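You operate a simulated robot arm through the tools that you are given. There is no shell and no other tool. Be economical: measure what you need, move in short steps, check, and stop when the job is done.

The job below is to be done with a simulated robot arm. You get a single attempt, and the scene is never put back.

TASK
Dip the buff cube, stand it in the red tray and drain the soak tank.
Fine: cube dark all over; soak valve shut again once the tank is empty. Where these are worked on the way, their far stop is far enough and under half their travel is too little: soak valve.

Only the result counts: the job must be done as asked and must still hold three seconds after the hand-in. Knocking over, shifting, dropping, spilling or breaking anything else fails it.

THE ROBOT
A 6-joint arm with a two-finger gripper on a trunk, on a base that drives. Base frame: it is fixed to the floor where the robot stands at the start and does not move with it; the origin is under the middle of the robot, x ahead of it, y to its left, z up; the surface under the hand at the start is at about z = 0.86. Readings come in m, rad, newtons and seconds.
With the tool pointing down near the work surface it reaches from about 0.28 to 0.72 m from the robot's upright axis, wherever it stands. Its first joint turns from -2.897 to 2.897 rad. Places, roughly: black knob [0.7, -1, 0.9]; crush pump [0.5, -1.6, 1]; fire button [0.4, 0.6, 0.9]; frost button [0.5, 0, 0.9]; frost dial [0.6, 0, 0.9]; green valve [0.7, -0.7, 0.9]; heat dial [0.4, 0.5, 1.1]; mint valve [0.8, -1.6, 0.9]; orange button [0.6, -0.9, 1]; red catch [0.3, 0.7, 1.1]; soak tank [0.7, 0.2, 0.9]; soak valve [0.8, 0.1, 0.9]; tray [0.5, -0.3, 0.9]; white pump [0.8, -0.5, 1]; yellow button [0.9, -1.7, 0.9]; zero button [0.7, -0.6, 0.9]. Payload 1.57 kg.
Tool frame: the origin (TCP) lies between the finger pads and is the grasp point; the fingertips stand 0.021 m ahead of it; z points along the fingers, y is the line along which they close. Largest opening 0.07 m; the body of the gripper starts 0.05 m behind the TCP.
Orientation is that of the tool frame in the base frame, as a unit quaternion [x, y, z, w]. With the fingers straight down and closing along the base's y, the tool's x points along the base's -x, its y along +y and its z along -z.

THE INTERFACE
- The arm moves only by the tool send_rows. Its argument "steps" is one flat list of numbers, 6 for each row, row after row: the shift along the tool's x, y, z in m, then the turn, a rotation vector about the tool's x, y, z in rad. In form: [x, y, z, rx, ry, rz, x, y, z, rx, ry, rz, ...]. A call has 1 to 8 rows; each row is the pose to reach, as a shift and turn from the pose commanded when the call began, along the tool's axes at that moment. "grip" is the opening, from 0 (shut) to 1 (fully open), set as the call begins (left out, the last holds). Rows are played at 5 a second. More than 0.05 m and 0.15 rad between two rows, or a gripper value outside its range, and nothing of the call is played. A pose out of reach is approached as far as the arm can. The call stops where the force on the tool passes 40 N (or 10 N more than at its start, if that is more) or the arm is blocked; 0.2 s more then pass. Each finger halts on what it meets, pressing with about 30 N; the grip force reading is that of the motor and also rises with nothing between the fingers. The clock runs only during rows and for 0.2 s after the last one: add rows that repeat a pose to give the fingers time. It gives the time, the measured TCP pose, the force on the tool (base axes), the opening and the grip force at its end, in the units of the frame above (readings bear some noise), with the torque about the TCP (base axes, N m) and any sound that the robot's microphone picked up.
- Cameras (640 x 400 px; columns grow to the right, rows downward): "scene" is now at [0.0073, 0.1843, 1.4917]; the picture's right is [0.30, -0.95, 0.00], its down [-0.65, -0.21, -0.73] and it looks along [0.69, 0.22, -0.69] (base axes); focal length 270 px, centre (320, 200). "wrist" rides on the gripper at [0.079, 0.004, -0.081] in the tool frame; the picture's right is [-0.05, 1.00, 0.00], its down [-0.67, -0.04, -0.74] and it looks along [-0.74, -0.04, 0.67] (tool axes); focal length 256 px, centre (320, 200). There is no depth. A picture from a camera that has moved, and an enlarged one, comes with that camera's place and axes in the base frame and with its lens. The place of the scene camera against the robot may be out by one fixed shift of up to 0.018 m in any direction.
- capture(camera): a new picture of that camera. No time passes.
- drive_base(legs): drives the robot by 1 to 6 legs, each [ahead, left, turn to the left] in m, m and rad, along the robot's own axes; the way and the turn of a leg run together, so that a leg with both is an arc; at most 1.5 m and 3.142 rad a leg. The arm and the cameras ride along, it lands a little off, and it stops where it bumps. It gives what a move gives.
- head_to(pan, tilt): turns the head with the scene camera to pan (to the left, within 2.705 rad either way) and tilt (down, from -0.506 to 1.204), counted from straight ahead of the robot. It gives what a move gives.
- zoom(camera, box): a new picture of the part [left, top, right, bottom] of that camera's present view, enlarged. No time passes.
- hand_in(): hands the job in; it is judged then, once.

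Go step by step. Nothing tells you exact positions but the pictures and the camera data: compare them with the known pose of the tool, close in by small moves and look again before you grip or let go. The budget is 120 turns and 98 pictures, counting those below and the enlarged ones. Unless the task says otherwise, let go and move clear before handing in, and close with one line.

The tools are called after "Emit:" as name(argument=value, ...) on one line, values as JSON. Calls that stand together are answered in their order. send_rows: Moves the arm, as the interface text tells. Its arguments: {"type":"object","properties":{"steps":{"type":"array","items":{"type":"number"}},"grip":{"type":"number"}},"required":["steps"]} The other tools are called the same way: drive_base (legs) drives the base; head_to (pan, tilt) turns the head that bears the scene camera; capture (camera) takes a picture; zoom (camera, box) takes an enlarged picture of a part of a camera's view; hand_in () hands the job in.

At the start:

```text
clock: 0.0
eef_pos: [0.3948, 0.0778, 1.1819]
orientation: [-0.001, 1.0, -0.002, 0.0]
wrist_force: [-0.2, 0.1, -1.2]
moment: [0.04, -0.02, -0.01]
grip_width: 0.0698
gripper_force: 0.1
robot x, y, heading: [-0.0029, 0.0007, 0.005]
head pan, tilt: [0.304, 0.756]
```

scene: 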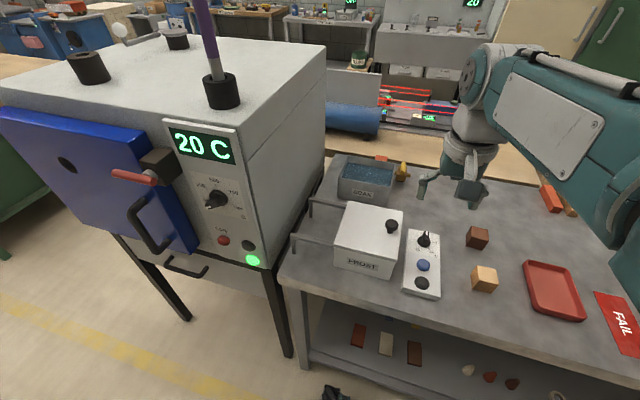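
wrist: 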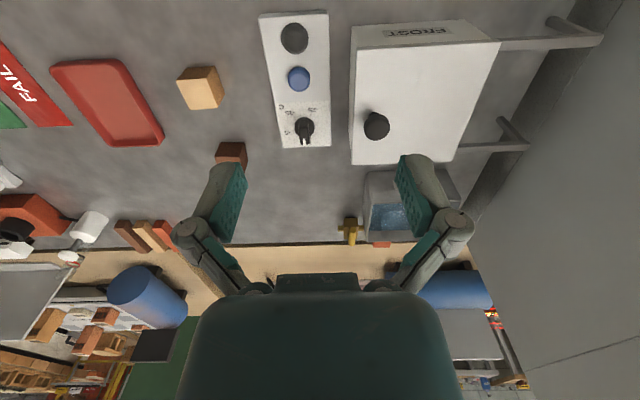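

The buff cube looks to be near (0.465, -0.10), the tank near (0.70, 0.25) and its yellow valve near (0.82, 0.14). I'll look closer at these first.

Emit:
zoom(camera="scene", box=[320, 140, 440, 215])

Emit:
zoom(camera="scene", box=[440, 200, 640, 325])

Emit:
zoom(camera="wrist", box=[320, 150, 480, 250])

```text
5.33 times, centred on (380, 178) of scene
camera zoom: at [0.0073, 0.1843, 1.4917], right [0.3, -0.95, 0.0], down [-0.65, -0.21, -0.73], along [0.69, 0.22, -0.69], focal length 1440 px, centre (0, 320)
```

zoom: 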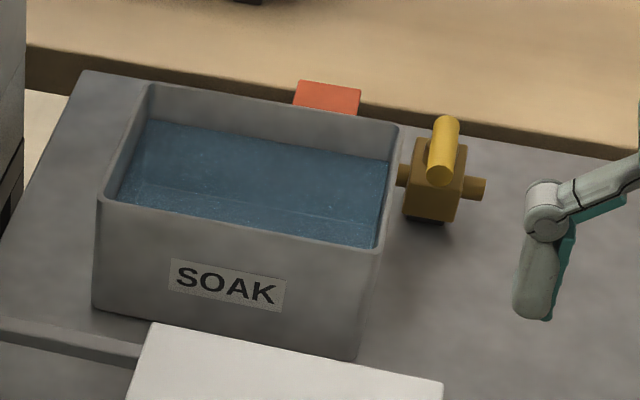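

```text
3.20 times, centred on (540, 262) of scene
camera zoom: at [0.0073, 0.1843, 1.4917], right [0.3, -0.95, 0.0], down [-0.65, -0.21, -0.73], along [0.69, 0.22, -0.69], focal length 864 px, centre (-384, 0)
```

zoom: 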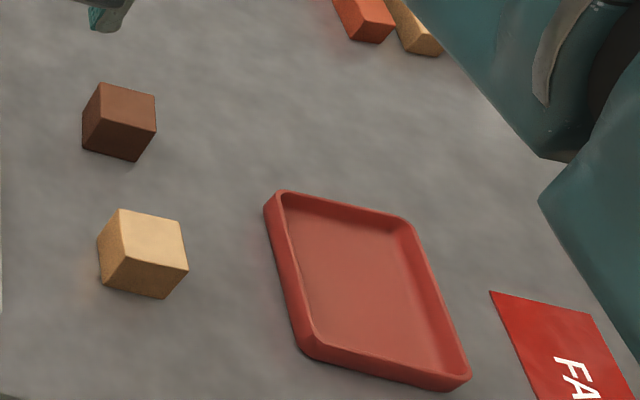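

```text
4.00 times, centred on (400, 200) of wrist
camera zoom: at [0.3143, 0.0816, 1.2636], right [0.05, 1.0, 0.0], down [0.67, -0.03, 0.74], along [0.74, -0.04, -0.67], focal length 1024 px, centre (0, 200)
```

zoom: 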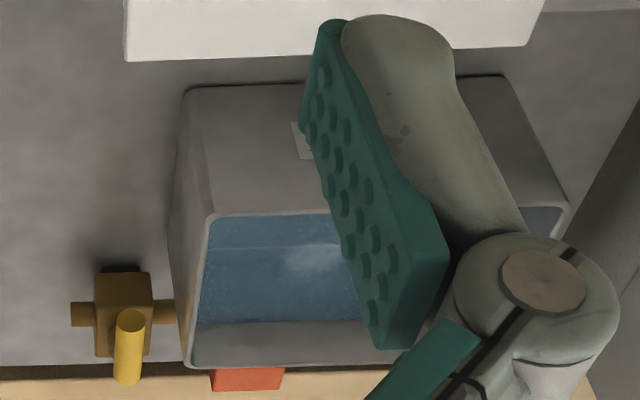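

The cube's faces line up with the base axes, about 4 cm on a side, centred near (0.470, -0.100). The tank and valve are at the edge of reach, so I'll check how much room the base has in front.

Emit:
head_to(pan=0.0, tilt=1.2)

Emit:
capture(camera="scene")

```text
clock: 0.9
eef_pos: [0.3955, 0.0763, 1.1832]
orientation: [0.0, 1.0, -0.001, 0.0]
wrist_force: [0.7, -0.5, -0.4]
moment: [-0.02, -0.02, 0.01]
grip_width: 0.0698
gripper_force: 0.0
robot x, y, heading: [-0.0009, 0.0035, 0.002]
head pan, tilt: [0.0, 1.201]
```

```text
92 pictures are left
camera scene: at [-0.0156, 0.1595, 1.4605], right [0.0, -1.0, 0.0], down [-0.93, 0.0, -0.36], along [0.36, 0.0, -0.93], focal length 270 px, centre (320, 200)
```

scene: 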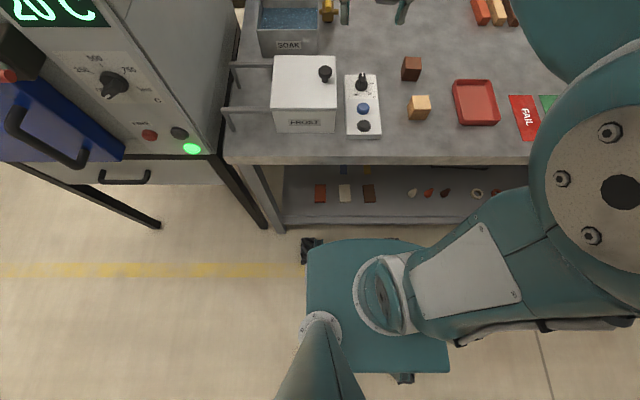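

The gap ahead of the base is only about 5 cm. I'll shift the robot left 9 cm and ahead 3 cm, so that cube, tray and tank are all within reach.

Emit:
drive_base(legs=[[0.03, 0.09, 0]])

Emit:
head_to(pan=0.1, tilt=0.8)

Emit:
capture(camera="scene")

Emit:
capture(camera="wrist")

```text
clock: 2.0
eef_pos: [0.4228, 0.143, 1.1837]
orientation: [0.002, 1.0, 0.005, 0.0]
wrist_force: [0.2, -0.3, -0.1]
moment: [0.04, -0.04, -0.01]
grip_width: 0.0701
gripper_force: 0.0
robot x, y, heading: [0.0307, 0.0773, -0.001]
head pan, tilt: [0.0, 1.201]
```

```text
clock: 2.9
eef_pos: [0.4247, 0.1672, 1.1822]
orientation: [0.0, 1.0, -0.004, 0.0]
wrist_force: [-0.5, 0.8, 0.4]
moment: [-0.02, -0.02, -0.02]
grip_width: 0.0702
gripper_force: 0.1
robot x, y, heading: [0.0293, 0.086, -0.001]
head pan, tilt: [0.099, 0.799]
```

```text
91 pictures are left
camera scene: at [0.0385, 0.2529, 1.4878], right [0.1, -1.0, 0.0], down [-0.71, -0.07, -0.7], along [0.69, 0.07, -0.72], focal length 270 px, centre (320, 200)
```

scene: 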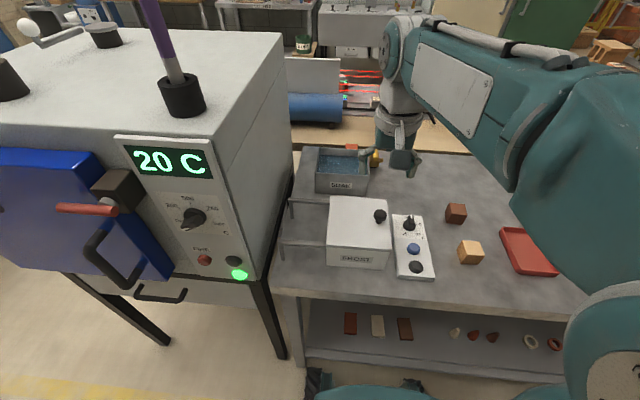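

```text
90 pictures are left
camera wrist: at [0.344, 0.1728, 1.2632], right [0.05, 1.0, -0.01], down [0.67, -0.03, 0.74], along [0.74, -0.05, -0.67], focal length 256 px, centre (320, 200)
```

wrist: 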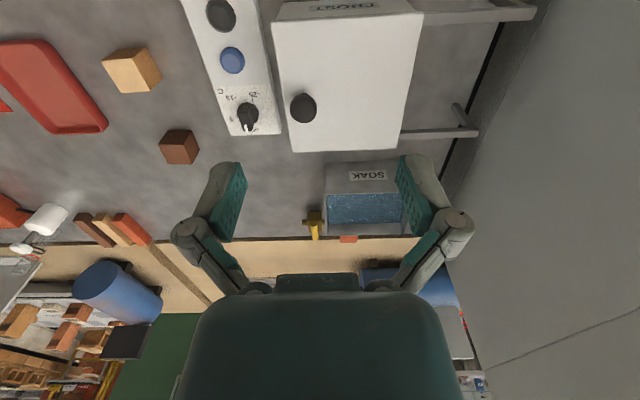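

The cube from the wrist view is near (0.477, -0.109). I'll move above it at z of about 1.02 and look again.

Emit:
send_rows(steps=[-0.0065, -0.034, 0.02, 0, 0, 0, -0.013, -0.068, 0.04, 0, 0, 0, -0.0195, -0.103, 0.06, 0, 0, 0, -0.026, -0.137, 0.08, 0, 0, 0, -0.0325, -0.172, 0.1, 0, 0, 0, -0.039, -0.206, 0.12, 0, 0, 0, -0.0455, -0.24, 0.14, 0, 0, 0, -0.052, -0.275, 0.16, 0, 0, 0], grip=1)

Emit:
capture(camera="wrist")

Emit:
capture(camera="scene")

```text
clock: 4.7
eef_pos: [0.4751, -0.1166, 1.0239]
orientation: [0.002, 1.0, -0.002, 0.001]
wrist_force: [0.4, -0.7, 0.4]
moment: [0.01, -0.02, -0.02]
grip_width: 0.0702
gripper_force: 0.0
robot x, y, heading: [0.0272, 0.0801, 0.003]
head pan, tilt: [0.099, 0.799]
```

```text
89 pictures are left
camera wrist: at [0.394, -0.1134, 1.1044], right [0.06, 1.0, 0.0], down [0.67, -0.03, 0.74], along [0.74, -0.04, -0.67], focal length 256 px, centre (320, 200)
```

wrist: 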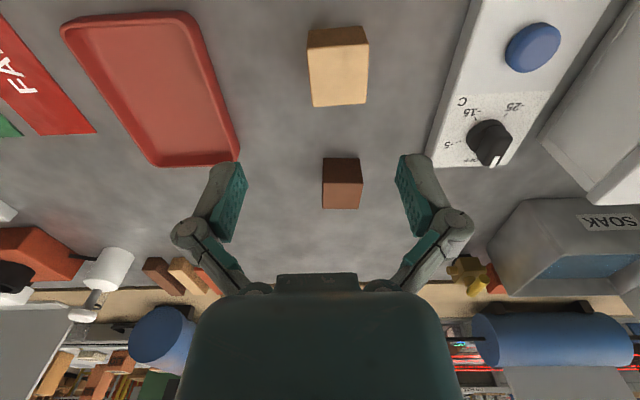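

```text
88 pictures are left
camera scene: at [0.0389, 0.2468, 1.4883], right [0.1, -1.0, 0.0], down [-0.71, -0.07, -0.7], along [0.69, 0.07, -0.72], focal length 270 px, centre (320, 200)
```

scene: 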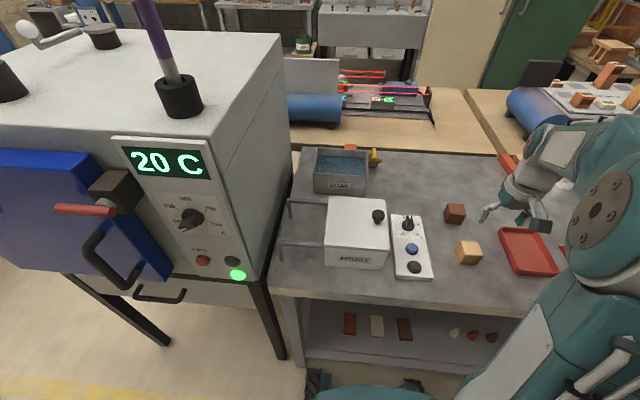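

The cube lies about 6 mm ahead of and 13 mm left of the tool. I'll correct and come down part-way.

Emit:
send_rows(steps=[-0.006, 0.013, 0.0, 0, 0, 0, -0.006, 0.013, 0.04, 0, 0, 0, -0.006, 0.013, 0.075, 0, 0, 0, -0.006, 0.013, 0.075, 0, 0, 0])

Emit:
capture(camera="wrist")

Emit:
zoom(camera="scene", box=[400, 190, 560, 290])

```text
clock: 5.7
eef_pos: [0.482, -0.1054, 0.9502]
orientation: [0.001, 1.0, -0.002, 0.0]
wrist_force: [0.4, 0.0, 0.3]
moment: [0.0, -0.05, 0.02]
grip_width: 0.0701
gripper_force: 0.0
robot x, y, heading: [0.0294, 0.0813, -0.0]
head pan, tilt: [0.099, 0.799]
```

```text
87 pictures are left
camera wrist: at [0.4013, -0.1004, 1.0299], right [0.06, 1.0, 0.0], down [0.67, -0.03, 0.74], along [0.74, -0.04, -0.67], focal length 256 px, centre (320, 200)
```

wrist: 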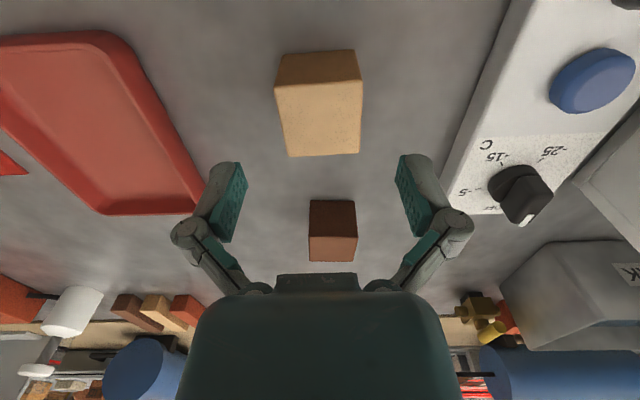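

```text
4.00 times, centred on (480, 240) of scene
camera zoom: at [0.0391, 0.2468, 1.4883], right [0.1, -1.0, 0.0], down [-0.71, -0.07, -0.7], along [0.69, 0.07, -0.72], focal length 1080 px, centre (-320, 40)
```

zoom: 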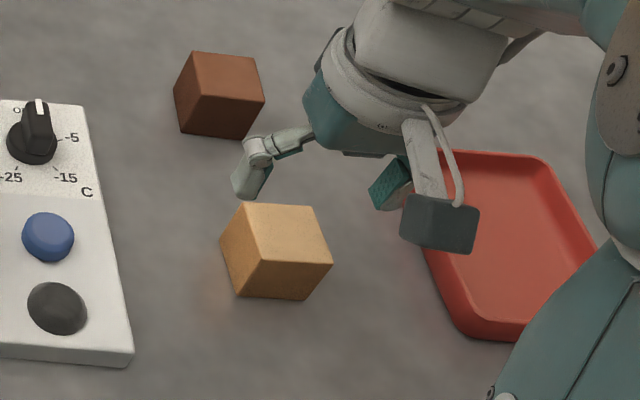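

The tool is centred over the cube to within 2 mm. I'll go down to z of about 0.89 and close.

Emit:
send_rows(steps=[0, 0, 0.03, 0, 0, 0, 0, 0, 0.061, 0, 0, 0, 0, 0, 0.061, 0, 0, 0])

Emit:
send_rows(steps=[0, 0, 0, 0, 0, 0, 0, 0, 0, 0, 0, 0, 0, 0, 0, 0, 0, 0, 0, 0, 0, 0, 0, 0], grip=0.3)

Emit:
capture(camera="wrist")

```text
clock: 6.5
eef_pos: [0.4817, -0.1049, 0.8882]
orientation: [0.001, 1.0, -0.001, 0.0]
wrist_force: [-0.3, -0.1, -1.1]
moment: [0.0, -0.03, -0.01]
grip_width: 0.0699
gripper_force: 0.0
robot x, y, heading: [0.0327, 0.0815, 0.001]
head pan, tilt: [0.099, 0.799]
```

```text
clock: 7.5
eef_pos: [0.4819, -0.1044, 0.8892]
orientation: [0.002, 1.0, -0.002, 0.001]
wrist_force: [2.1, -1.0, 17.5]
moment: [0.05, 0.08, 0.04]
grip_width: 0.0445
gripper_force: 29.6
robot x, y, heading: [0.0279, 0.0786, -0.003]
head pan, tilt: [0.099, 0.799]
```

```text
85 pictures are left
camera wrist: at [0.4011, -0.1006, 0.9698], right [0.06, 1.0, 0.0], down [0.66, -0.03, 0.75], along [0.75, -0.05, -0.67], focal length 256 px, centre (320, 200)
```

wrist: 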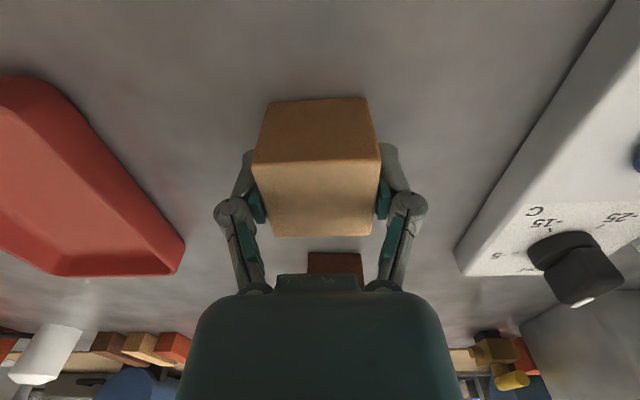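

The cube is gripped, with an opening of 0.0445. I'll lift it straight up.

Emit:
send_rows(steps=[0, 0, -0.045, 0, 0, 0, 0, 0, -0.09, 0, 0, 0, 0, 0, -0.135, 0, 0, 0, 0, 0, -0.18, 0, 0, 0, 0, 0, -0.22, 0, 0, 0])

Emit:
capture(camera="wrist")

Emit:
zoom(camera="scene", box=[280, 130, 408, 210])

```text
clock: 8.7
eef_pos: [0.4825, -0.103, 1.1097]
orientation: [0.001, 1.0, -0.002, -0.001]
wrist_force: [0.8, 0.0, -0.8]
moment: [-0.01, 0.01, -0.03]
grip_width: 0.0214
gripper_force: 0.1
robot x, y, heading: [0.0288, 0.0832, 0.001]
head pan, tilt: [0.099, 0.799]
```

```text
84 pictures are left
camera wrist: at [0.4018, -0.0973, 1.1894], right [0.06, 1.0, 0.0], down [0.67, -0.03, 0.74], along [0.74, -0.04, -0.67], focal length 256 px, centre (320, 200)
```

wrist: 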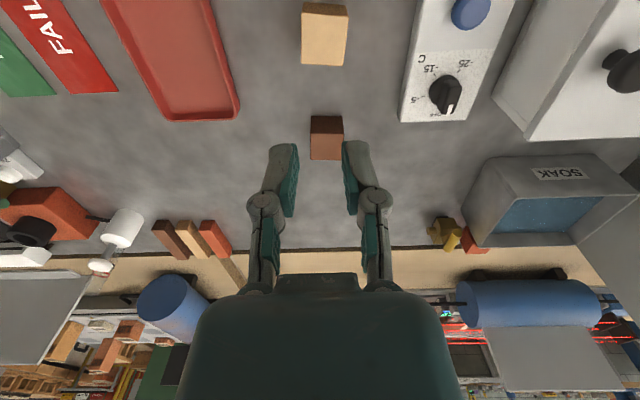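

```text
5.00 times, centred on (344, 170) of scene
camera zoom: at [0.0389, 0.2476, 1.4882], right [0.1, -1.0, 0.0], down [-0.71, -0.07, -0.7], along [0.69, 0.07, -0.72], focal length 1350 px, centre (200, 350)
```

zoom: 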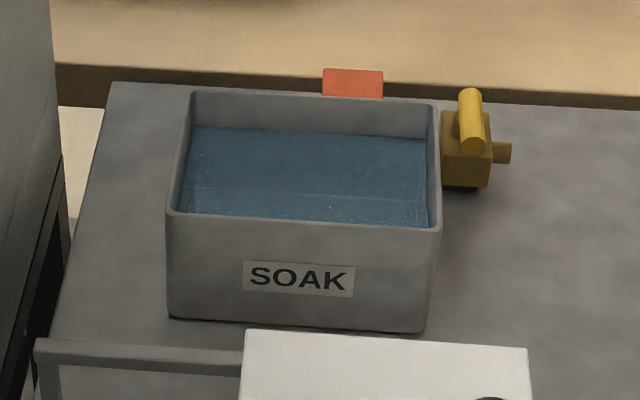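

The cube slipped out of the fingers on the lift and still stands on the table. I'll look at it closely before trying again.

Emit:
zoom(camera="wrist", box=[260, 0, 388, 80])

Emit:
zoom(camera="scene", box=[420, 200, 548, 280])

```text
5.00 times, centred on (324, 40) of wrist
camera zoom: at [0.4018, -0.0973, 1.1894], right [0.06, 1.0, 0.0], down [0.67, -0.03, 0.74], along [0.74, -0.04, -0.67], focal length 1280 px, centre (300, 1000)
```

zoom: 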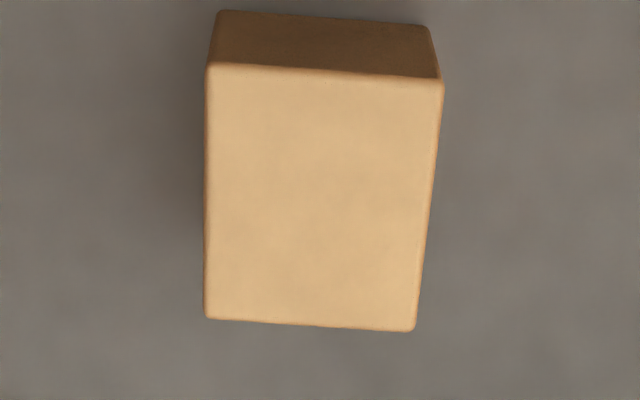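

```text
5.00 times, centred on (484, 240) of scene
camera zoom: at [0.0389, 0.2476, 1.4882], right [0.1, -1.0, 0.0], down [-0.71, -0.07, -0.7], along [0.69, 0.07, -0.72], focal length 1350 px, centre (-500, 0)
```

zoom: 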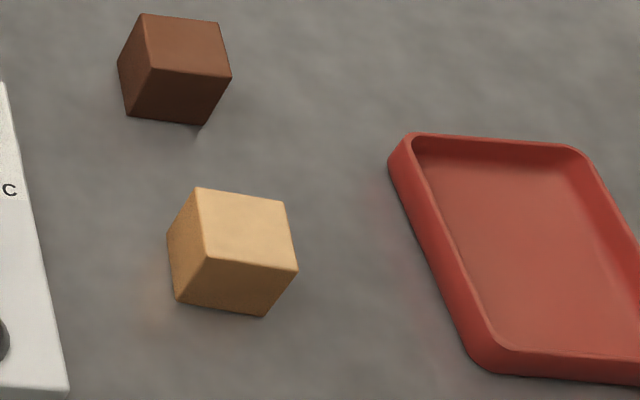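

The cube moved about 3 mm forward and turned about 0.1 rad clockwise. I'll line the tool up with it, come down, check, and this time grip fully and lift slowly.

Emit:
send_rows(steps=[-0.003, 0.002, 0.0, 0, 0, 0.05, -0.003, 0.002, 0.04, 0, 0, 0.1, -0.003, 0.002, 0.08, 0, 0, 0.1, -0.003, 0.002, 0.12, 0, 0, 0.1, -0.003, 0.002, 0.15, 0, 0, 0.1, -0.003, 0.002, 0.15, 0, 0, 0.1], grip=1)

Emit:
capture(camera="wrist")

```text
clock: 10.1
eef_pos: [0.4861, -0.1009, 0.9582]
orientation: [0.052, 0.999, -0.001, 0.0]
wrist_force: [0.7, -0.4, -0.1]
moment: [-0.02, -0.04, 0.0]
grip_width: 0.0701
gripper_force: 0.1
robot x, y, heading: [0.0272, 0.0858, -0.002]
head pan, tilt: [0.099, 0.799]
```

```text
80 pictures are left
camera wrist: at [0.4066, -0.0894, 1.0391], right [0.16, 0.99, 0.0], down [0.66, -0.1, 0.75], along [0.74, -0.12, -0.67], focal length 256 px, centre (320, 200)
```

wrist: 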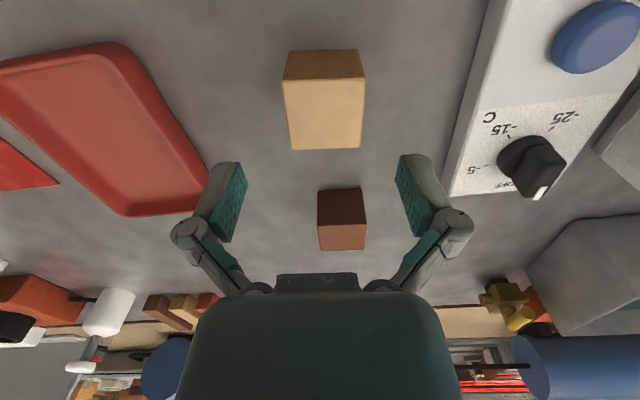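

The tool lines up with the cube. I'll go down to z of 0.893, close fully, then lift 3 cm slowly.

Emit:
send_rows(steps=[0, 0.001, 0.03, 0, 0, 0, 0, 0.001, 0.065, 0, 0, 0, 0, 0.001, 0.065, 0, 0, 0])

Emit:
send_rows(steps=[0, 0, 0, 0, 0, 0, 0, 0, 0, 0, 0, 0, 0, 0, 0, 0, 0, 0, 0, 0, 0, 0, 0, 0, 0, 0, 0, 0, 0, 0], grip=0)

Emit:
send_rows(steps=[0, 0, -0.003, 0, 0, 0, 0, 0, -0.006, 0, 0, 0, 0, 0, -0.01, 0, 0, 0])

Emit:
capture(camera="wrist")

```text
clock: 10.9
eef_pos: [0.4857, -0.1003, 0.8929]
orientation: [0.052, 0.999, -0.001, -0.001]
wrist_force: [-0.5, 0.4, 0.6]
moment: [0.0, 0.01, 0.0]
grip_width: 0.0699
gripper_force: 0.1
robot x, y, heading: [0.0282, 0.0826, 0.003]
head pan, tilt: [0.099, 0.799]
```

```text
clock: 12.1
eef_pos: [0.4855, -0.1, 0.8937]
orientation: [0.052, 0.999, -0.003, 0.001]
wrist_force: [0.6, -0.5, 13.3]
moment: [-0.02, 0.05, -0.04]
grip_width: 0.0444
gripper_force: 29.9
robot x, y, heading: [0.0326, 0.0823, 0.002]
head pan, tilt: [0.099, 0.799]
```

```text
clock: 12.9
eef_pos: [0.4837, -0.0998, 0.9025]
orientation: [0.051, 0.999, -0.001, 0.0]
wrist_force: [-0.3, -0.6, -1.6]
moment: [-0.04, 0.0, 0.0]
grip_width: 0.0444
gripper_force: 29.7
robot x, y, heading: [0.0284, 0.0832, 0.004]
head pan, tilt: [0.099, 0.799]
```

```text
79 pictures are left
camera wrist: at [0.4051, -0.0877, 0.9834], right [0.16, 0.99, 0.0], down [0.66, -0.1, 0.74], along [0.73, -0.12, -0.67], focal length 256 px, centre (320, 200)
```

wrist: 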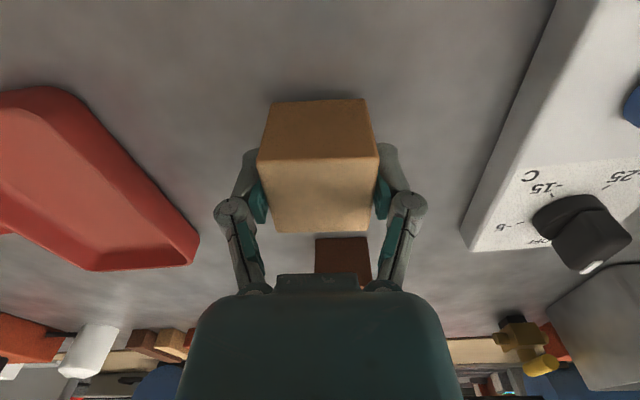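

The cube appears to be held this time, with the tool now carrying its weight. I'll keep lifting gently.

Emit:
send_rows(steps=[0, 0, -0.008, 0, 0, 0, 0, 0, -0.018, 0, 0, 0, 0, 0, -0.03, 0, 0, 0, 0, 0, -0.042, 0, 0, 0, 0, 0, -0.054, 0, 0, 0, 0, 0, -0.06, 0, 0, 0])

Emit:
capture(camera="wrist")

```text
clock: 14.3
eef_pos: [0.4846, -0.1006, 0.9641]
orientation: [0.052, 0.999, -0.002, 0.0]
wrist_force: [-0.6, -0.3, -1.3]
moment: [0.01, -0.01, -0.01]
grip_width: 0.0443
gripper_force: 29.5
robot x, y, heading: [0.0276, 0.079, -0.002]
head pan, tilt: [0.099, 0.799]
```

```text
78 pictures are left
camera wrist: at [0.4057, -0.0877, 1.0443], right [0.16, 0.99, 0.0], down [0.66, -0.1, 0.75], along [0.74, -0.12, -0.67], focal length 256 px, centre (320, 200)
```

wrist: 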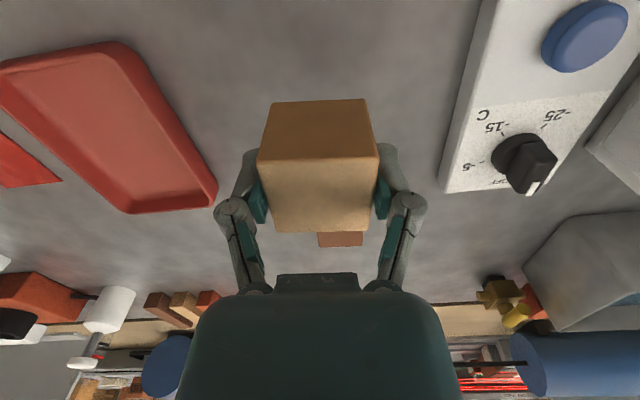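

The cube is held firmly. The tank's opening is centred near (0.74, 0.246), so I'll lift higher, then check how much space the base has ahead before nudging it.

Emit:
send_rows(steps=[0, 0, -0.02, 0, 0, 0, 0, 0, -0.045, 0, 0, 0, 0, 0, -0.07, 0, 0, 0, 0, 0, -0.095, 0, 0, 0, 0, 0, -0.12, 0, 0, 0, 0, 0, -0.14, 0, 0, 0, 0, 0, -0.15, 0, 0, 0])

Emit:
head_to(pan=0.0, tilt=1.2)

Emit:
zoom(camera="scene", box=[200, 130, 520, 330])

```text
clock: 15.9
eef_pos: [0.4854, -0.0994, 1.1137]
orientation: [0.052, 0.999, -0.001, 0.0]
wrist_force: [0.1, -0.3, -1.8]
moment: [0.04, 0.01, 0.01]
grip_width: 0.0445
gripper_force: 29.2
robot x, y, heading: [0.0296, 0.0798, 0.003]
head pan, tilt: [0.099, 0.799]
```

```text
clock: 16.8
eef_pos: [0.486, -0.0989, 1.1127]
orientation: [0.051, 0.999, -0.002, 0.0]
wrist_force: [0.5, -0.9, -0.5]
moment: [0.0, 0.0, 0.0]
grip_width: 0.0445
gripper_force: 29.8
robot x, y, heading: [0.0281, 0.0807, 0.002]
head pan, tilt: [0.0, 1.201]
```

```text
2.00 times, centred on (360, 230) of scene
camera zoom: at [0.0147, 0.2393, 1.4606], right [0.0, -1.0, 0.0], down [-0.93, 0.0, -0.36], along [0.36, 0.0, -0.93], focal length 540 px, centre (240, 140)
```

zoom: 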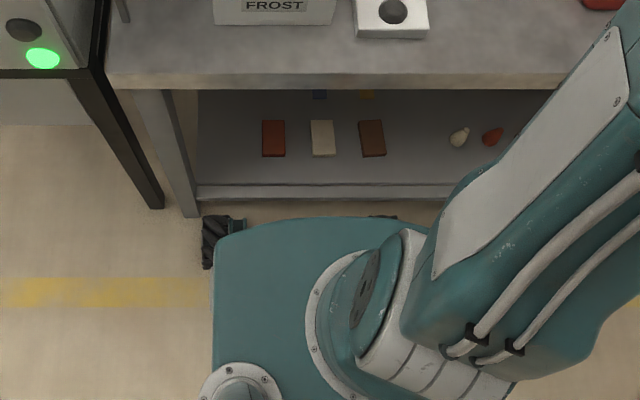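

There is room for about 3 cm more ahead, but the table leg limits how far left I can go. I'll nudge 2.5 cm ahead and 2.5 cm left.

Emit:
drive_base(legs=[[0.025, 0.025, 0]])

Emit:
zoom(camera="scene", box=[200, 130, 520, 330])

Emit:
head_to(pan=0.1, tilt=0.8)

Emit:
capture(camera="scene")

Emit:
capture(camera="wrist")

```text
clock: 17.6
eef_pos: [0.5063, -0.0777, 1.1133]
orientation: [0.05, 0.999, 0.0, 0.0]
wrist_force: [0.0, -0.4, -1.8]
moment: [0.01, -0.01, 0.0]
grip_width: 0.0444
gripper_force: 30.8
robot x, y, heading: [0.0552, 0.1065, -0.004]
head pan, tilt: [0.0, 1.201]
```

```text
2.00 times, centred on (360, 230) of scene
camera zoom: at [0.035, 0.2455, 1.464], right [0.0, -1.0, -0.01], down [-0.93, 0.0, -0.36], along [0.36, 0.01, -0.93], focal length 540 px, centre (240, 140)
```

zoom: 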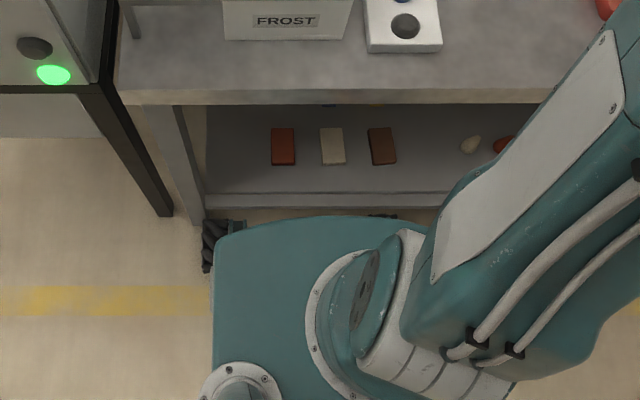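

```text
clock: 18.5
eef_pos: [0.5049, -0.0665, 1.115]
orientation: [0.051, 0.999, -0.005, 0.0]
wrist_force: [0.3, -0.1, -1.6]
moment: [-0.05, -0.01, 0.01]
grip_width: 0.0443
gripper_force: 30.0
robot x, y, heading: [0.0496, 0.104, -0.0]
head pan, tilt: [0.099, 0.799]
```

```text
75 pictures are left
camera scene: at [0.0581, 0.255, 1.4912], right [0.1, -0.99, -0.01], down [-0.71, -0.06, -0.7], along [0.69, 0.08, -0.72], focal length 270 px, centre (320, 200)
```

scene: 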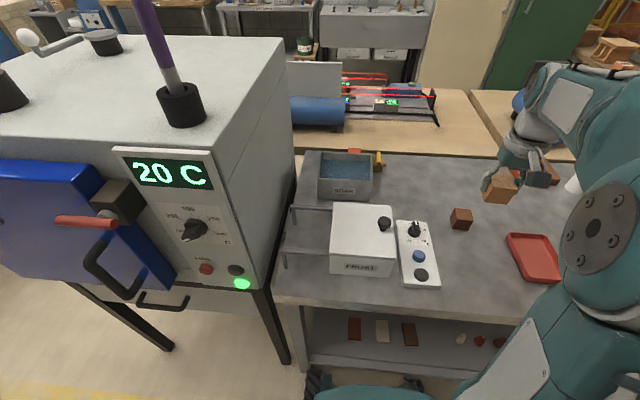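

```text
74 pictures are left
camera wrist: at [0.4255, -0.0539, 1.1961], right [0.15, 0.99, -0.01], down [0.66, -0.09, 0.75], along [0.74, -0.12, -0.67], focal length 256 px, centre (320, 200)
```

wrist: 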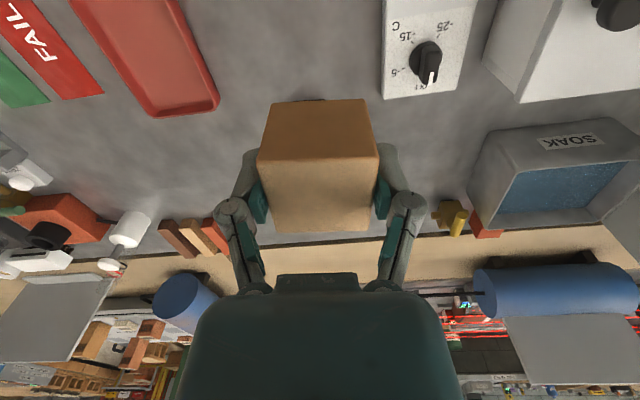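

The hand is near (0.505, -0.067). I'll carry the cube high over towards the tank in two gentle legs, squaring the tool on the way.

Emit:
send_rows(steps=[-0.008, 0.014, -0.005, 0, 0, -0.02, -0.022, 0.039, -0.01, 0, 0, -0.04, -0.036, 0.064, -0.015, 0, 0, -0.06, -0.05, 0.09, -0.015, 0, 0, -0.08, -0.064, 0.115, -0.015, 0, 0, -0.1, -0.08, 0.143, -0.015, 0, 0, -0.103, -0.09, 0.16, -0.015, 0, 0, -0.103, -0.094, 0.167, -0.015, 0, 0, -0.103])

Emit:
capture(camera="wrist")

```text
clock: 20.3
eef_pos: [0.6158, 0.0908, 1.1295]
orientation: [-0.001, 1.0, -0.006, 0.0]
wrist_force: [-0.3, 0.6, -2.0]
moment: [0.02, -0.05, 0.01]
grip_width: 0.0446
gripper_force: 29.8
robot x, y, heading: [0.0475, 0.1048, 0.0]
head pan, tilt: [0.099, 0.799]
```

```text
73 pictures are left
camera wrist: at [0.5338, 0.0968, 1.2093], right [0.05, 1.0, -0.01], down [0.67, -0.03, 0.75], along [0.74, -0.05, -0.67], focal length 256 px, centre (320, 200)
```

wrist: 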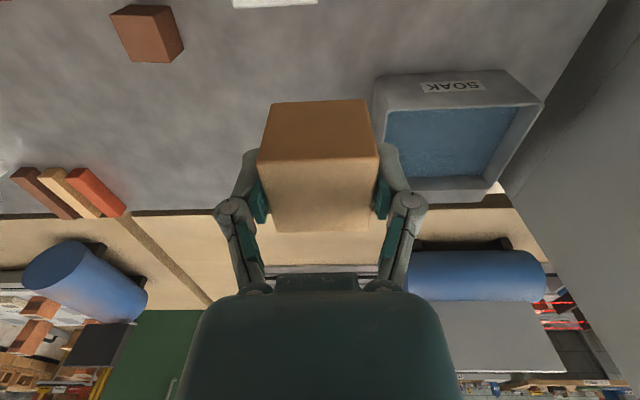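

From the wrist view the tank's rim spans x 0.67–0.80 and y 0.15–0.32, so its centre is near (0.735, 0.238). I'll carry the cube the rest of the way over it.

Emit:
send_rows(steps=[-0.01, 0.013, 0, 0, 0, 0, -0.03, 0.039, 0, 0, 0, 0, -0.05, 0.065, 0, 0, 0, 0, -0.07, 0.091, 0, 0, 0, 0, -0.09, 0.117, 0, 0, 0, 0, -0.105, 0.136, 0, 0, 0, 0, -0.113, 0.146, 0, 0, 0, 0, -0.113, 0.146, 0, 0, 0, 0])

Emit:
capture(camera="wrist")

Emit:
capture(camera="scene")

```text
clock: 22.1
eef_pos: [0.7127, 0.2343, 1.1196]
orientation: [-0.001, 1.0, -0.006, 0.0]
wrist_force: [0.1, 1.0, -1.6]
moment: [0.0, 0.0, 0.02]
grip_width: 0.0445
gripper_force: 30.0
out of reach, approached as far as the arm can: row 6, 7, 8
robot x, y, heading: [0.0465, 0.1035, -0.0]
head pan, tilt: [0.099, 0.799]
```

```text
72 pictures are left
camera wrist: at [0.632, 0.239, 1.2004], right [0.05, 1.0, -0.01], down [0.67, -0.02, 0.74], along [0.74, -0.05, -0.67], focal length 256 px, centre (320, 200)
```

wrist: 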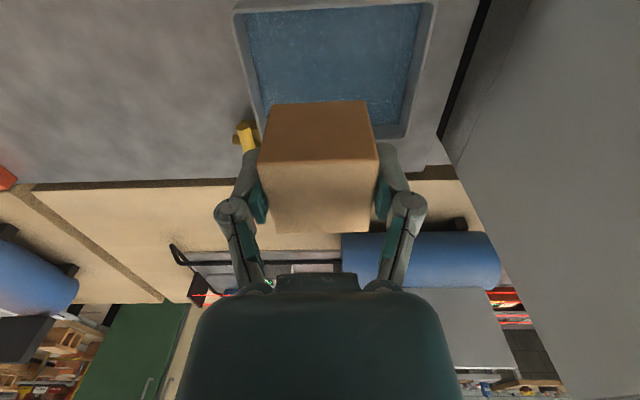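

```text
71 pictures are left
camera scene: at [0.0587, 0.2573, 1.4913], right [0.1, -0.99, -0.01], down [-0.71, -0.07, -0.7], along [0.69, 0.08, -0.72], focal length 270 px, centre (320, 200)
```

scene: 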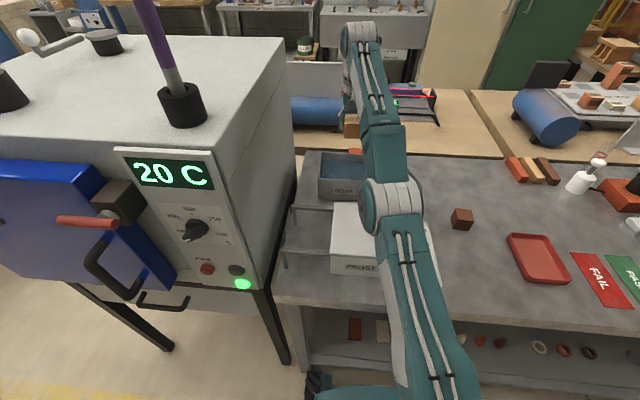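

The pose was just out of reach up high, and the tool stopped at x of 0.713. The tank's inside spans x 0.68–0.79 and y 0.172–0.312, so I'll come down 6 cm, where reach is better, and look.

Emit:
send_rows(steps=[0, 0.002, 0.02, 0, 0, 0, 0, 0.002, 0.04, 0, 0, 0, 0, 0.002, 0.06, 0, 0, 0, 0, 0.002, 0.06, 0, 0, 0])

Emit:
capture(camera="wrist")

```text
clock: 23.1
eef_pos: [0.7124, 0.2339, 1.1195]
orientation: [0.0, 1.0, -0.006, 0.0]
wrist_force: [0.1, 0.1, -1.4]
moment: [-0.02, 0.02, 0.04]
grip_width: 0.0444
gripper_force: 30.1
out of reach, approached as far as the arm can: row 1, 2, 3, 4
robot x, y, heading: [0.0473, 0.1046, -0.001]
head pan, tilt: [0.099, 0.799]
```

```text
70 pictures are left
camera wrist: at [0.632, 0.2389, 1.2006], right [0.05, 1.0, -0.01], down [0.67, -0.03, 0.75], along [0.74, -0.05, -0.67], focal length 256 px, centre (320, 200)
```

wrist: 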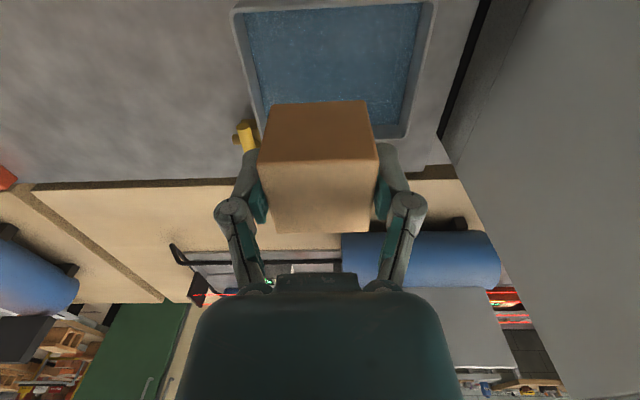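

It did not move, so it is caught at the reach limit. I'll draw back 2.5 cm towards the robot while going down, and see what that gives.

Emit:
send_rows(steps=[0.015, 0.0, 0.0, 0, 0, 0, 0.03, 0.0, 0.0, 0, 0, 0, 0.03, 0.0, 0.02, 0, 0, 0, 0.03, 0.0, 0.04, 0, 0, 0])

```text
clock: 24.1
eef_pos: [0.7058, 0.2388, 1.1246]
orientation: [-0.001, 1.0, -0.008, -0.01]
wrist_force: [0.1, -0.3, -2.4]
moment: [0.06, 0.01, 0.0]
grip_width: 0.0447
gripper_force: 30.0
out of reach, approached as far as the arm can: row 1, 2, 3, 4
robot x, y, heading: [0.0506, 0.1061, 0.001]
head pan, tilt: [0.099, 0.799]
```

Still at the limit. I'll retract further before lowering.

Emit:
send_rows(steps=[0.03, 0.0, 0.0, 0, 0, 0, 0.06, 0.0, 0.0, 0, 0, 0, 0.06, 0, 0, 0, 0, 0])

Emit:
send_rows(steps=[0, 0, 0.01, 0, 0, 0, 0, 0, 0.02, 0, 0, 0])

```text
clock: 24.9
eef_pos: [0.6448, 0.2376, 1.1274]
orientation: [-0.001, 1.0, -0.006, 0.001]
wrist_force: [0.2, -0.4, -1.6]
moment: [0.0, 0.02, -0.01]
grip_width: 0.0443
gripper_force: 30.0
out of reach, approached as far as the arm can: row 1
robot x, y, heading: [0.0478, 0.1031, 0.001]
head pan, tilt: [0.099, 0.799]
```

```text
clock: 25.5
eef_pos: [0.6449, 0.2394, 1.1073]
orientation: [-0.001, 1.0, -0.006, 0.0]
wrist_force: [0.2, -0.2, -1.7]
moment: [0.02, -0.03, -0.01]
grip_width: 0.0441
gripper_force: 30.0
robot x, y, heading: [0.048, 0.1044, -0.003]
head pan, tilt: [0.099, 0.799]
```

It moves freely again at (0.645, 0.239). I'll drop to z of about 1.03, with the cube's underside at 0.995 and clear of the rim, then go forward.

Emit:
send_rows(steps=[0, 0, 0.02, 0, 0, 0, 0, 0, 0.045, 0, 0, 0, 0, 0, 0.07, 0, 0, 0, 0, 0, 0.075, 0, 0, 0])

Emit:
send_rows(steps=[-0.02, 0.002, 0, 0, 0, 0, -0.04, 0.002, 0, 0, 0, 0, -0.06, 0.002, 0, 0, 0, 0, -0.072, 0.002, 0, 0, 0, 0])

Emit:
capture(camera="wrist")

Emit:
zoom(camera="scene", box=[280, 100, 440, 200])

```text
clock: 26.5
eef_pos: [0.6426, 0.2378, 1.0311]
orientation: [-0.001, 1.0, -0.006, 0.001]
wrist_force: [0.1, -0.8, -2.1]
moment: [0.01, 0.03, 0.01]
grip_width: 0.0446
gripper_force: 30.1
robot x, y, heading: [0.0492, 0.1069, 0.002]
head pan, tilt: [0.099, 0.799]
```

```text
clock: 27.5
eef_pos: [0.7141, 0.2399, 1.0316]
orientation: [-0.002, 1.0, -0.006, 0.0]
wrist_force: [-0.2, -0.1, -1.3]
moment: [0.01, -0.01, -0.03]
grip_width: 0.0446
gripper_force: 29.6
robot x, y, heading: [0.0494, 0.108, -0.002]
head pan, tilt: [0.099, 0.799]
```

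```text
69 pictures are left
camera wrist: at [0.6339, 0.2439, 1.1121], right [0.05, 1.0, -0.01], down [0.67, -0.03, 0.75], along [0.74, -0.05, -0.67], focal length 256 px, centre (320, 200)
```

wrist: 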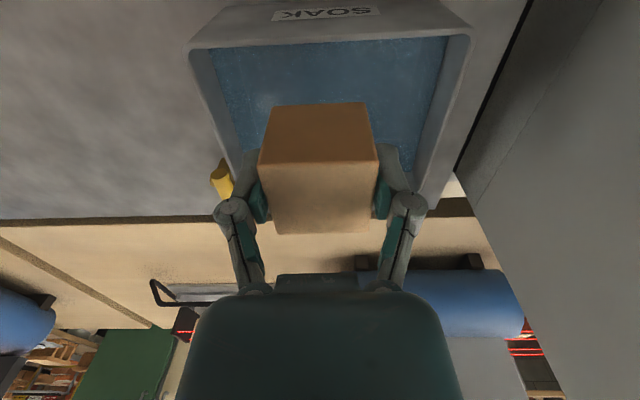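

```text
4.00 times, centred on (360, 150) of scene
camera zoom: at [0.0585, 0.2573, 1.4913], right [0.1, -0.99, -0.01], down [-0.71, -0.07, -0.7], along [0.69, 0.08, -0.72], focal length 1080 px, centre (160, 400)
```

zoom: 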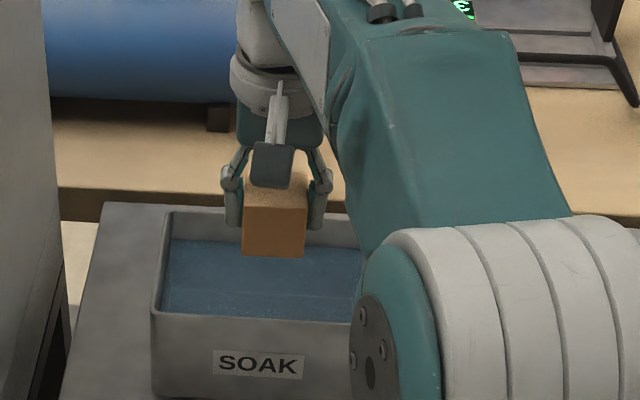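

The cube is over the water and clear of the walls. I'll go 1.6 cm further forward to centre it, then lower.

Emit:
send_rows(steps=[-0.01, 0.002, 0, 0, 0, 0, -0.017, 0.002, 0, 0, 0, 0, -0.017, 0.002, 0.02, 0, 0, 0, -0.017, 0.002, 0.04, 0, 0, 0, -0.017, 0.002, 0.06, 0, 0, 0, -0.017, 0.002, 0.08, 0, 0, 0, -0.017, 0.002, 0.1, 0, 0, 0])

Emit:
capture(camera="wrist")

Emit:
zoom(camera="scene", box=[280, 100, 440, 200])

```text
clock: 29.1
eef_pos: [0.7321, 0.2411, 0.9319]
orientation: [0.0, 1.0, -0.006, 0.0]
wrist_force: [0.3, 0.3, -1.0]
moment: [0.0, 0.01, 0.01]
grip_width: 0.0445
gripper_force: 29.5
robot x, y, heading: [0.0495, 0.1074, 0.003]
head pan, tilt: [0.099, 0.799]
```

```text
67 pictures are left
camera wrist: at [0.6514, 0.2455, 1.0123], right [0.05, 1.0, -0.01], down [0.67, -0.03, 0.75], along [0.74, -0.05, -0.67], focal length 256 px, centre (320, 200)
```

wrist: 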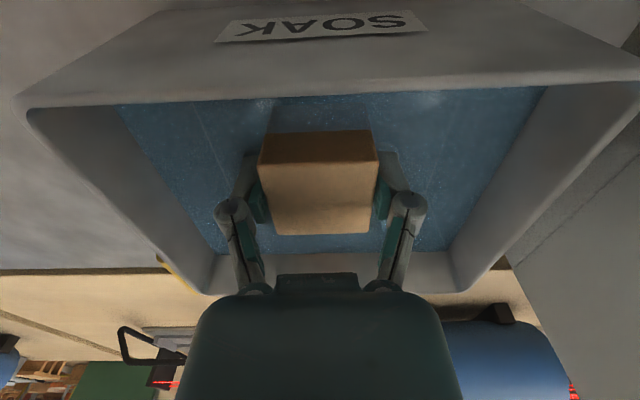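

```text
4.00 times, centred on (360, 150) of scene
camera zoom: at [0.0586, 0.2573, 1.4913], right [0.1, -0.99, -0.01], down [-0.71, -0.07, -0.7], along [0.69, 0.08, -0.72], focal length 1080 px, centre (160, 400)
```

zoom: 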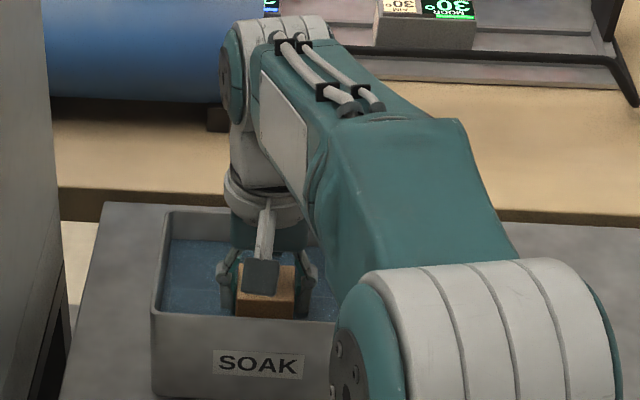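

The cube is half under. I'll lower it slowly until it is submerged or the floor is felt.

Emit:
send_rows(steps=[0, 0, 0.005, 0, 0, 0, 0, 0, 0.01, 0, 0, 0, 0, 0, 0.015, 0, 0, 0, 0, 0, 0.02, 0, 0, 0])

Emit:
capture(camera="wrist")

```text
clock: 30.1
eef_pos: [0.7308, 0.2405, 0.9117]
orientation: [-0.001, 1.0, -0.005, 0.0]
wrist_force: [0.2, -0.2, -1.1]
moment: [0.0, -0.03, 0.01]
grip_width: 0.0444
gripper_force: 29.7
robot x, y, heading: [0.0484, 0.1052, -0.003]
head pan, tilt: [0.099, 0.799]
```

```text
65 pictures are left
camera wrist: at [0.6517, 0.2453, 0.9918], right [0.05, 1.0, -0.01], down [0.67, -0.03, 0.74], along [0.74, -0.05, -0.67], focal length 256 px, centre (320, 200)
```

wrist: 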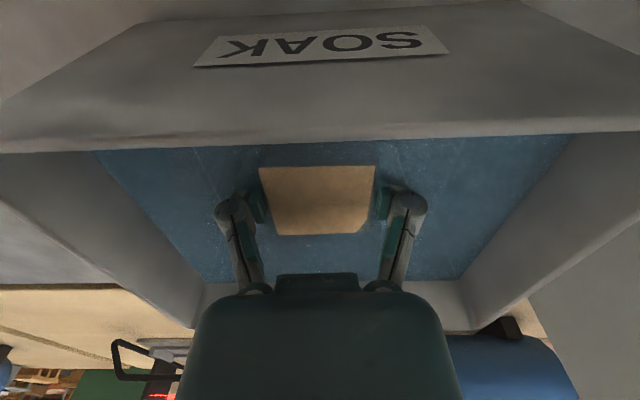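

The water is just at the cube's top face. I'll go another 1.2 cm down.

Emit:
send_rows(steps=[0, 0, 0.004, 0, 0, 0, 0, 0, 0.008, 0, 0, 0, 0, 0, 0.012, 0, 0, 0, 0, 0, 0.012, 0, 0, 0])

Emit:
capture(camera="wrist")

```text
clock: 31.1
eef_pos: [0.7312, 0.2397, 0.9005]
orientation: [-0.001, 1.0, -0.007, 0.001]
wrist_force: [-0.1, 0.9, 4.2]
moment: [0.19, -0.13, 0.01]
grip_width: 0.0446
gripper_force: 30.2
robot x, y, heading: [0.0479, 0.1048, -0.0]
head pan, tilt: [0.099, 0.799]
```

```text
64 pictures are left
camera wrist: at [0.6512, 0.2444, 0.9805], right [0.05, 1.0, -0.01], down [0.67, -0.03, 0.75], along [0.74, -0.05, -0.67], focal length 256 px, centre (320, 200)
```

wrist: 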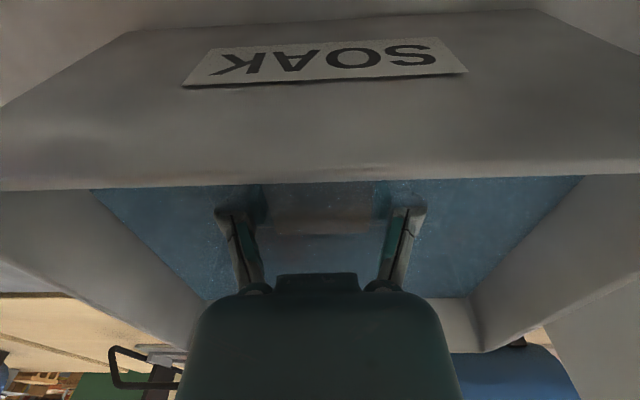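

The cube is fully under and just touching the floor. I'll hold it there a few seconds to soak.

Emit:
send_rows(steps=[0, 0, -0.001, 0, 0, 0, 0, 0, -0.001, 0, 0, 0, 0, 0, -0.001, 0, 0, 0, 0, 0, -0.001, 0, 0, 0, 0, 0, -0.001, 0, 0, 0, 0, 0, -0.001, 0, 0, 0, 0, 0, -0.001, 0, 0, 0, 0, 0, -0.001, 0, 0, 0])

Emit:
send_rows(steps=[0, 0, 0, 0, 0, 0, 0, 0, 0, 0, 0, 0, 0, 0, 0, 0, 0, 0, 0, 0, 0, 0, 0, 0, 0, 0, 0, 0, 0, 0, 0, 0, 0, 0, 0, 0, 0, 0, 0, 0, 0, 0, 0, 0, 0, 0, 0, 0])

Emit:
send_rows(steps=[0, 0, -0.02, 0, 0, 0, 0, 0, -0.04, 0, 0, 0, 0, 0, -0.06, 0, 0, 0, 0, 0, -0.08, 0, 0, 0, 0, 0, -0.1, 0, 0, 0, 0, 0, -0.12, 0, 0, 0, 0, 0, -0.13, 0, 0, 0])

Emit:
capture(camera="wrist")

Emit:
zoom(camera="scene", box=[280, 100, 440, 200])

```text
clock: 32.9
eef_pos: [0.732, 0.2388, 0.9001]
orientation: [-0.002, 1.0, -0.006, 0.0]
wrist_force: [-0.6, 0.0, -1.6]
moment: [0.01, -0.01, -0.03]
grip_width: 0.0445
gripper_force: 29.9
robot x, y, heading: [0.0501, 0.1063, -0.002]
head pan, tilt: [0.099, 0.799]
```

```text
clock: 34.7
eef_pos: [0.7316, 0.2399, 0.9003]
orientation: [-0.001, 1.0, -0.006, 0.0]
wrist_force: [-0.5, 1.1, -0.6]
moment: [-0.03, -0.02, 0.01]
grip_width: 0.0445
gripper_force: 30.6
robot x, y, heading: [0.0537, 0.1059, 0.002]
head pan, tilt: [0.099, 0.799]
```

```text
clock: 36.3
eef_pos: [0.7323, 0.2427, 1.0283]
orientation: [-0.001, 1.0, -0.006, 0.0]
wrist_force: [-0.1, -1.4, -1.2]
moment: [0.02, 0.03, 0.01]
grip_width: 0.0443
gripper_force: 29.7
robot x, y, heading: [0.0508, 0.1044, 0.001]
head pan, tilt: [0.099, 0.799]
```

```text
63 pictures are left
camera wrist: at [0.6522, 0.2468, 1.1102], right [0.05, 1.0, -0.01], down [0.67, -0.03, 0.75], along [0.74, -0.05, -0.67], focal length 256 px, centre (320, 200)
```

wrist: 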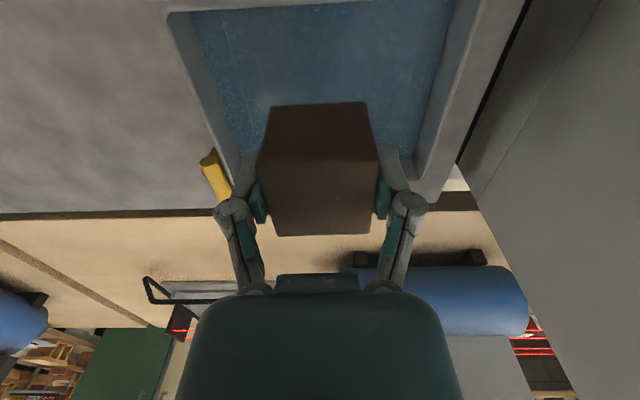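

```text
4.00 times, centred on (360, 150) of scene
camera zoom: at [0.0587, 0.2573, 1.4913], right [0.1, -0.99, -0.01], down [-0.71, -0.07, -0.7], along [0.69, 0.08, -0.72], focal length 1080 px, centre (160, 400)
```

zoom: 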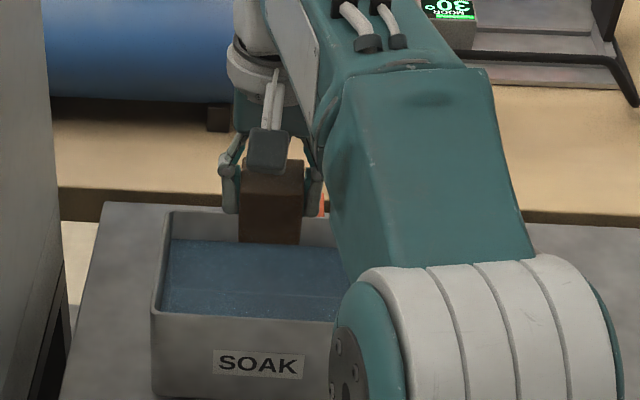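

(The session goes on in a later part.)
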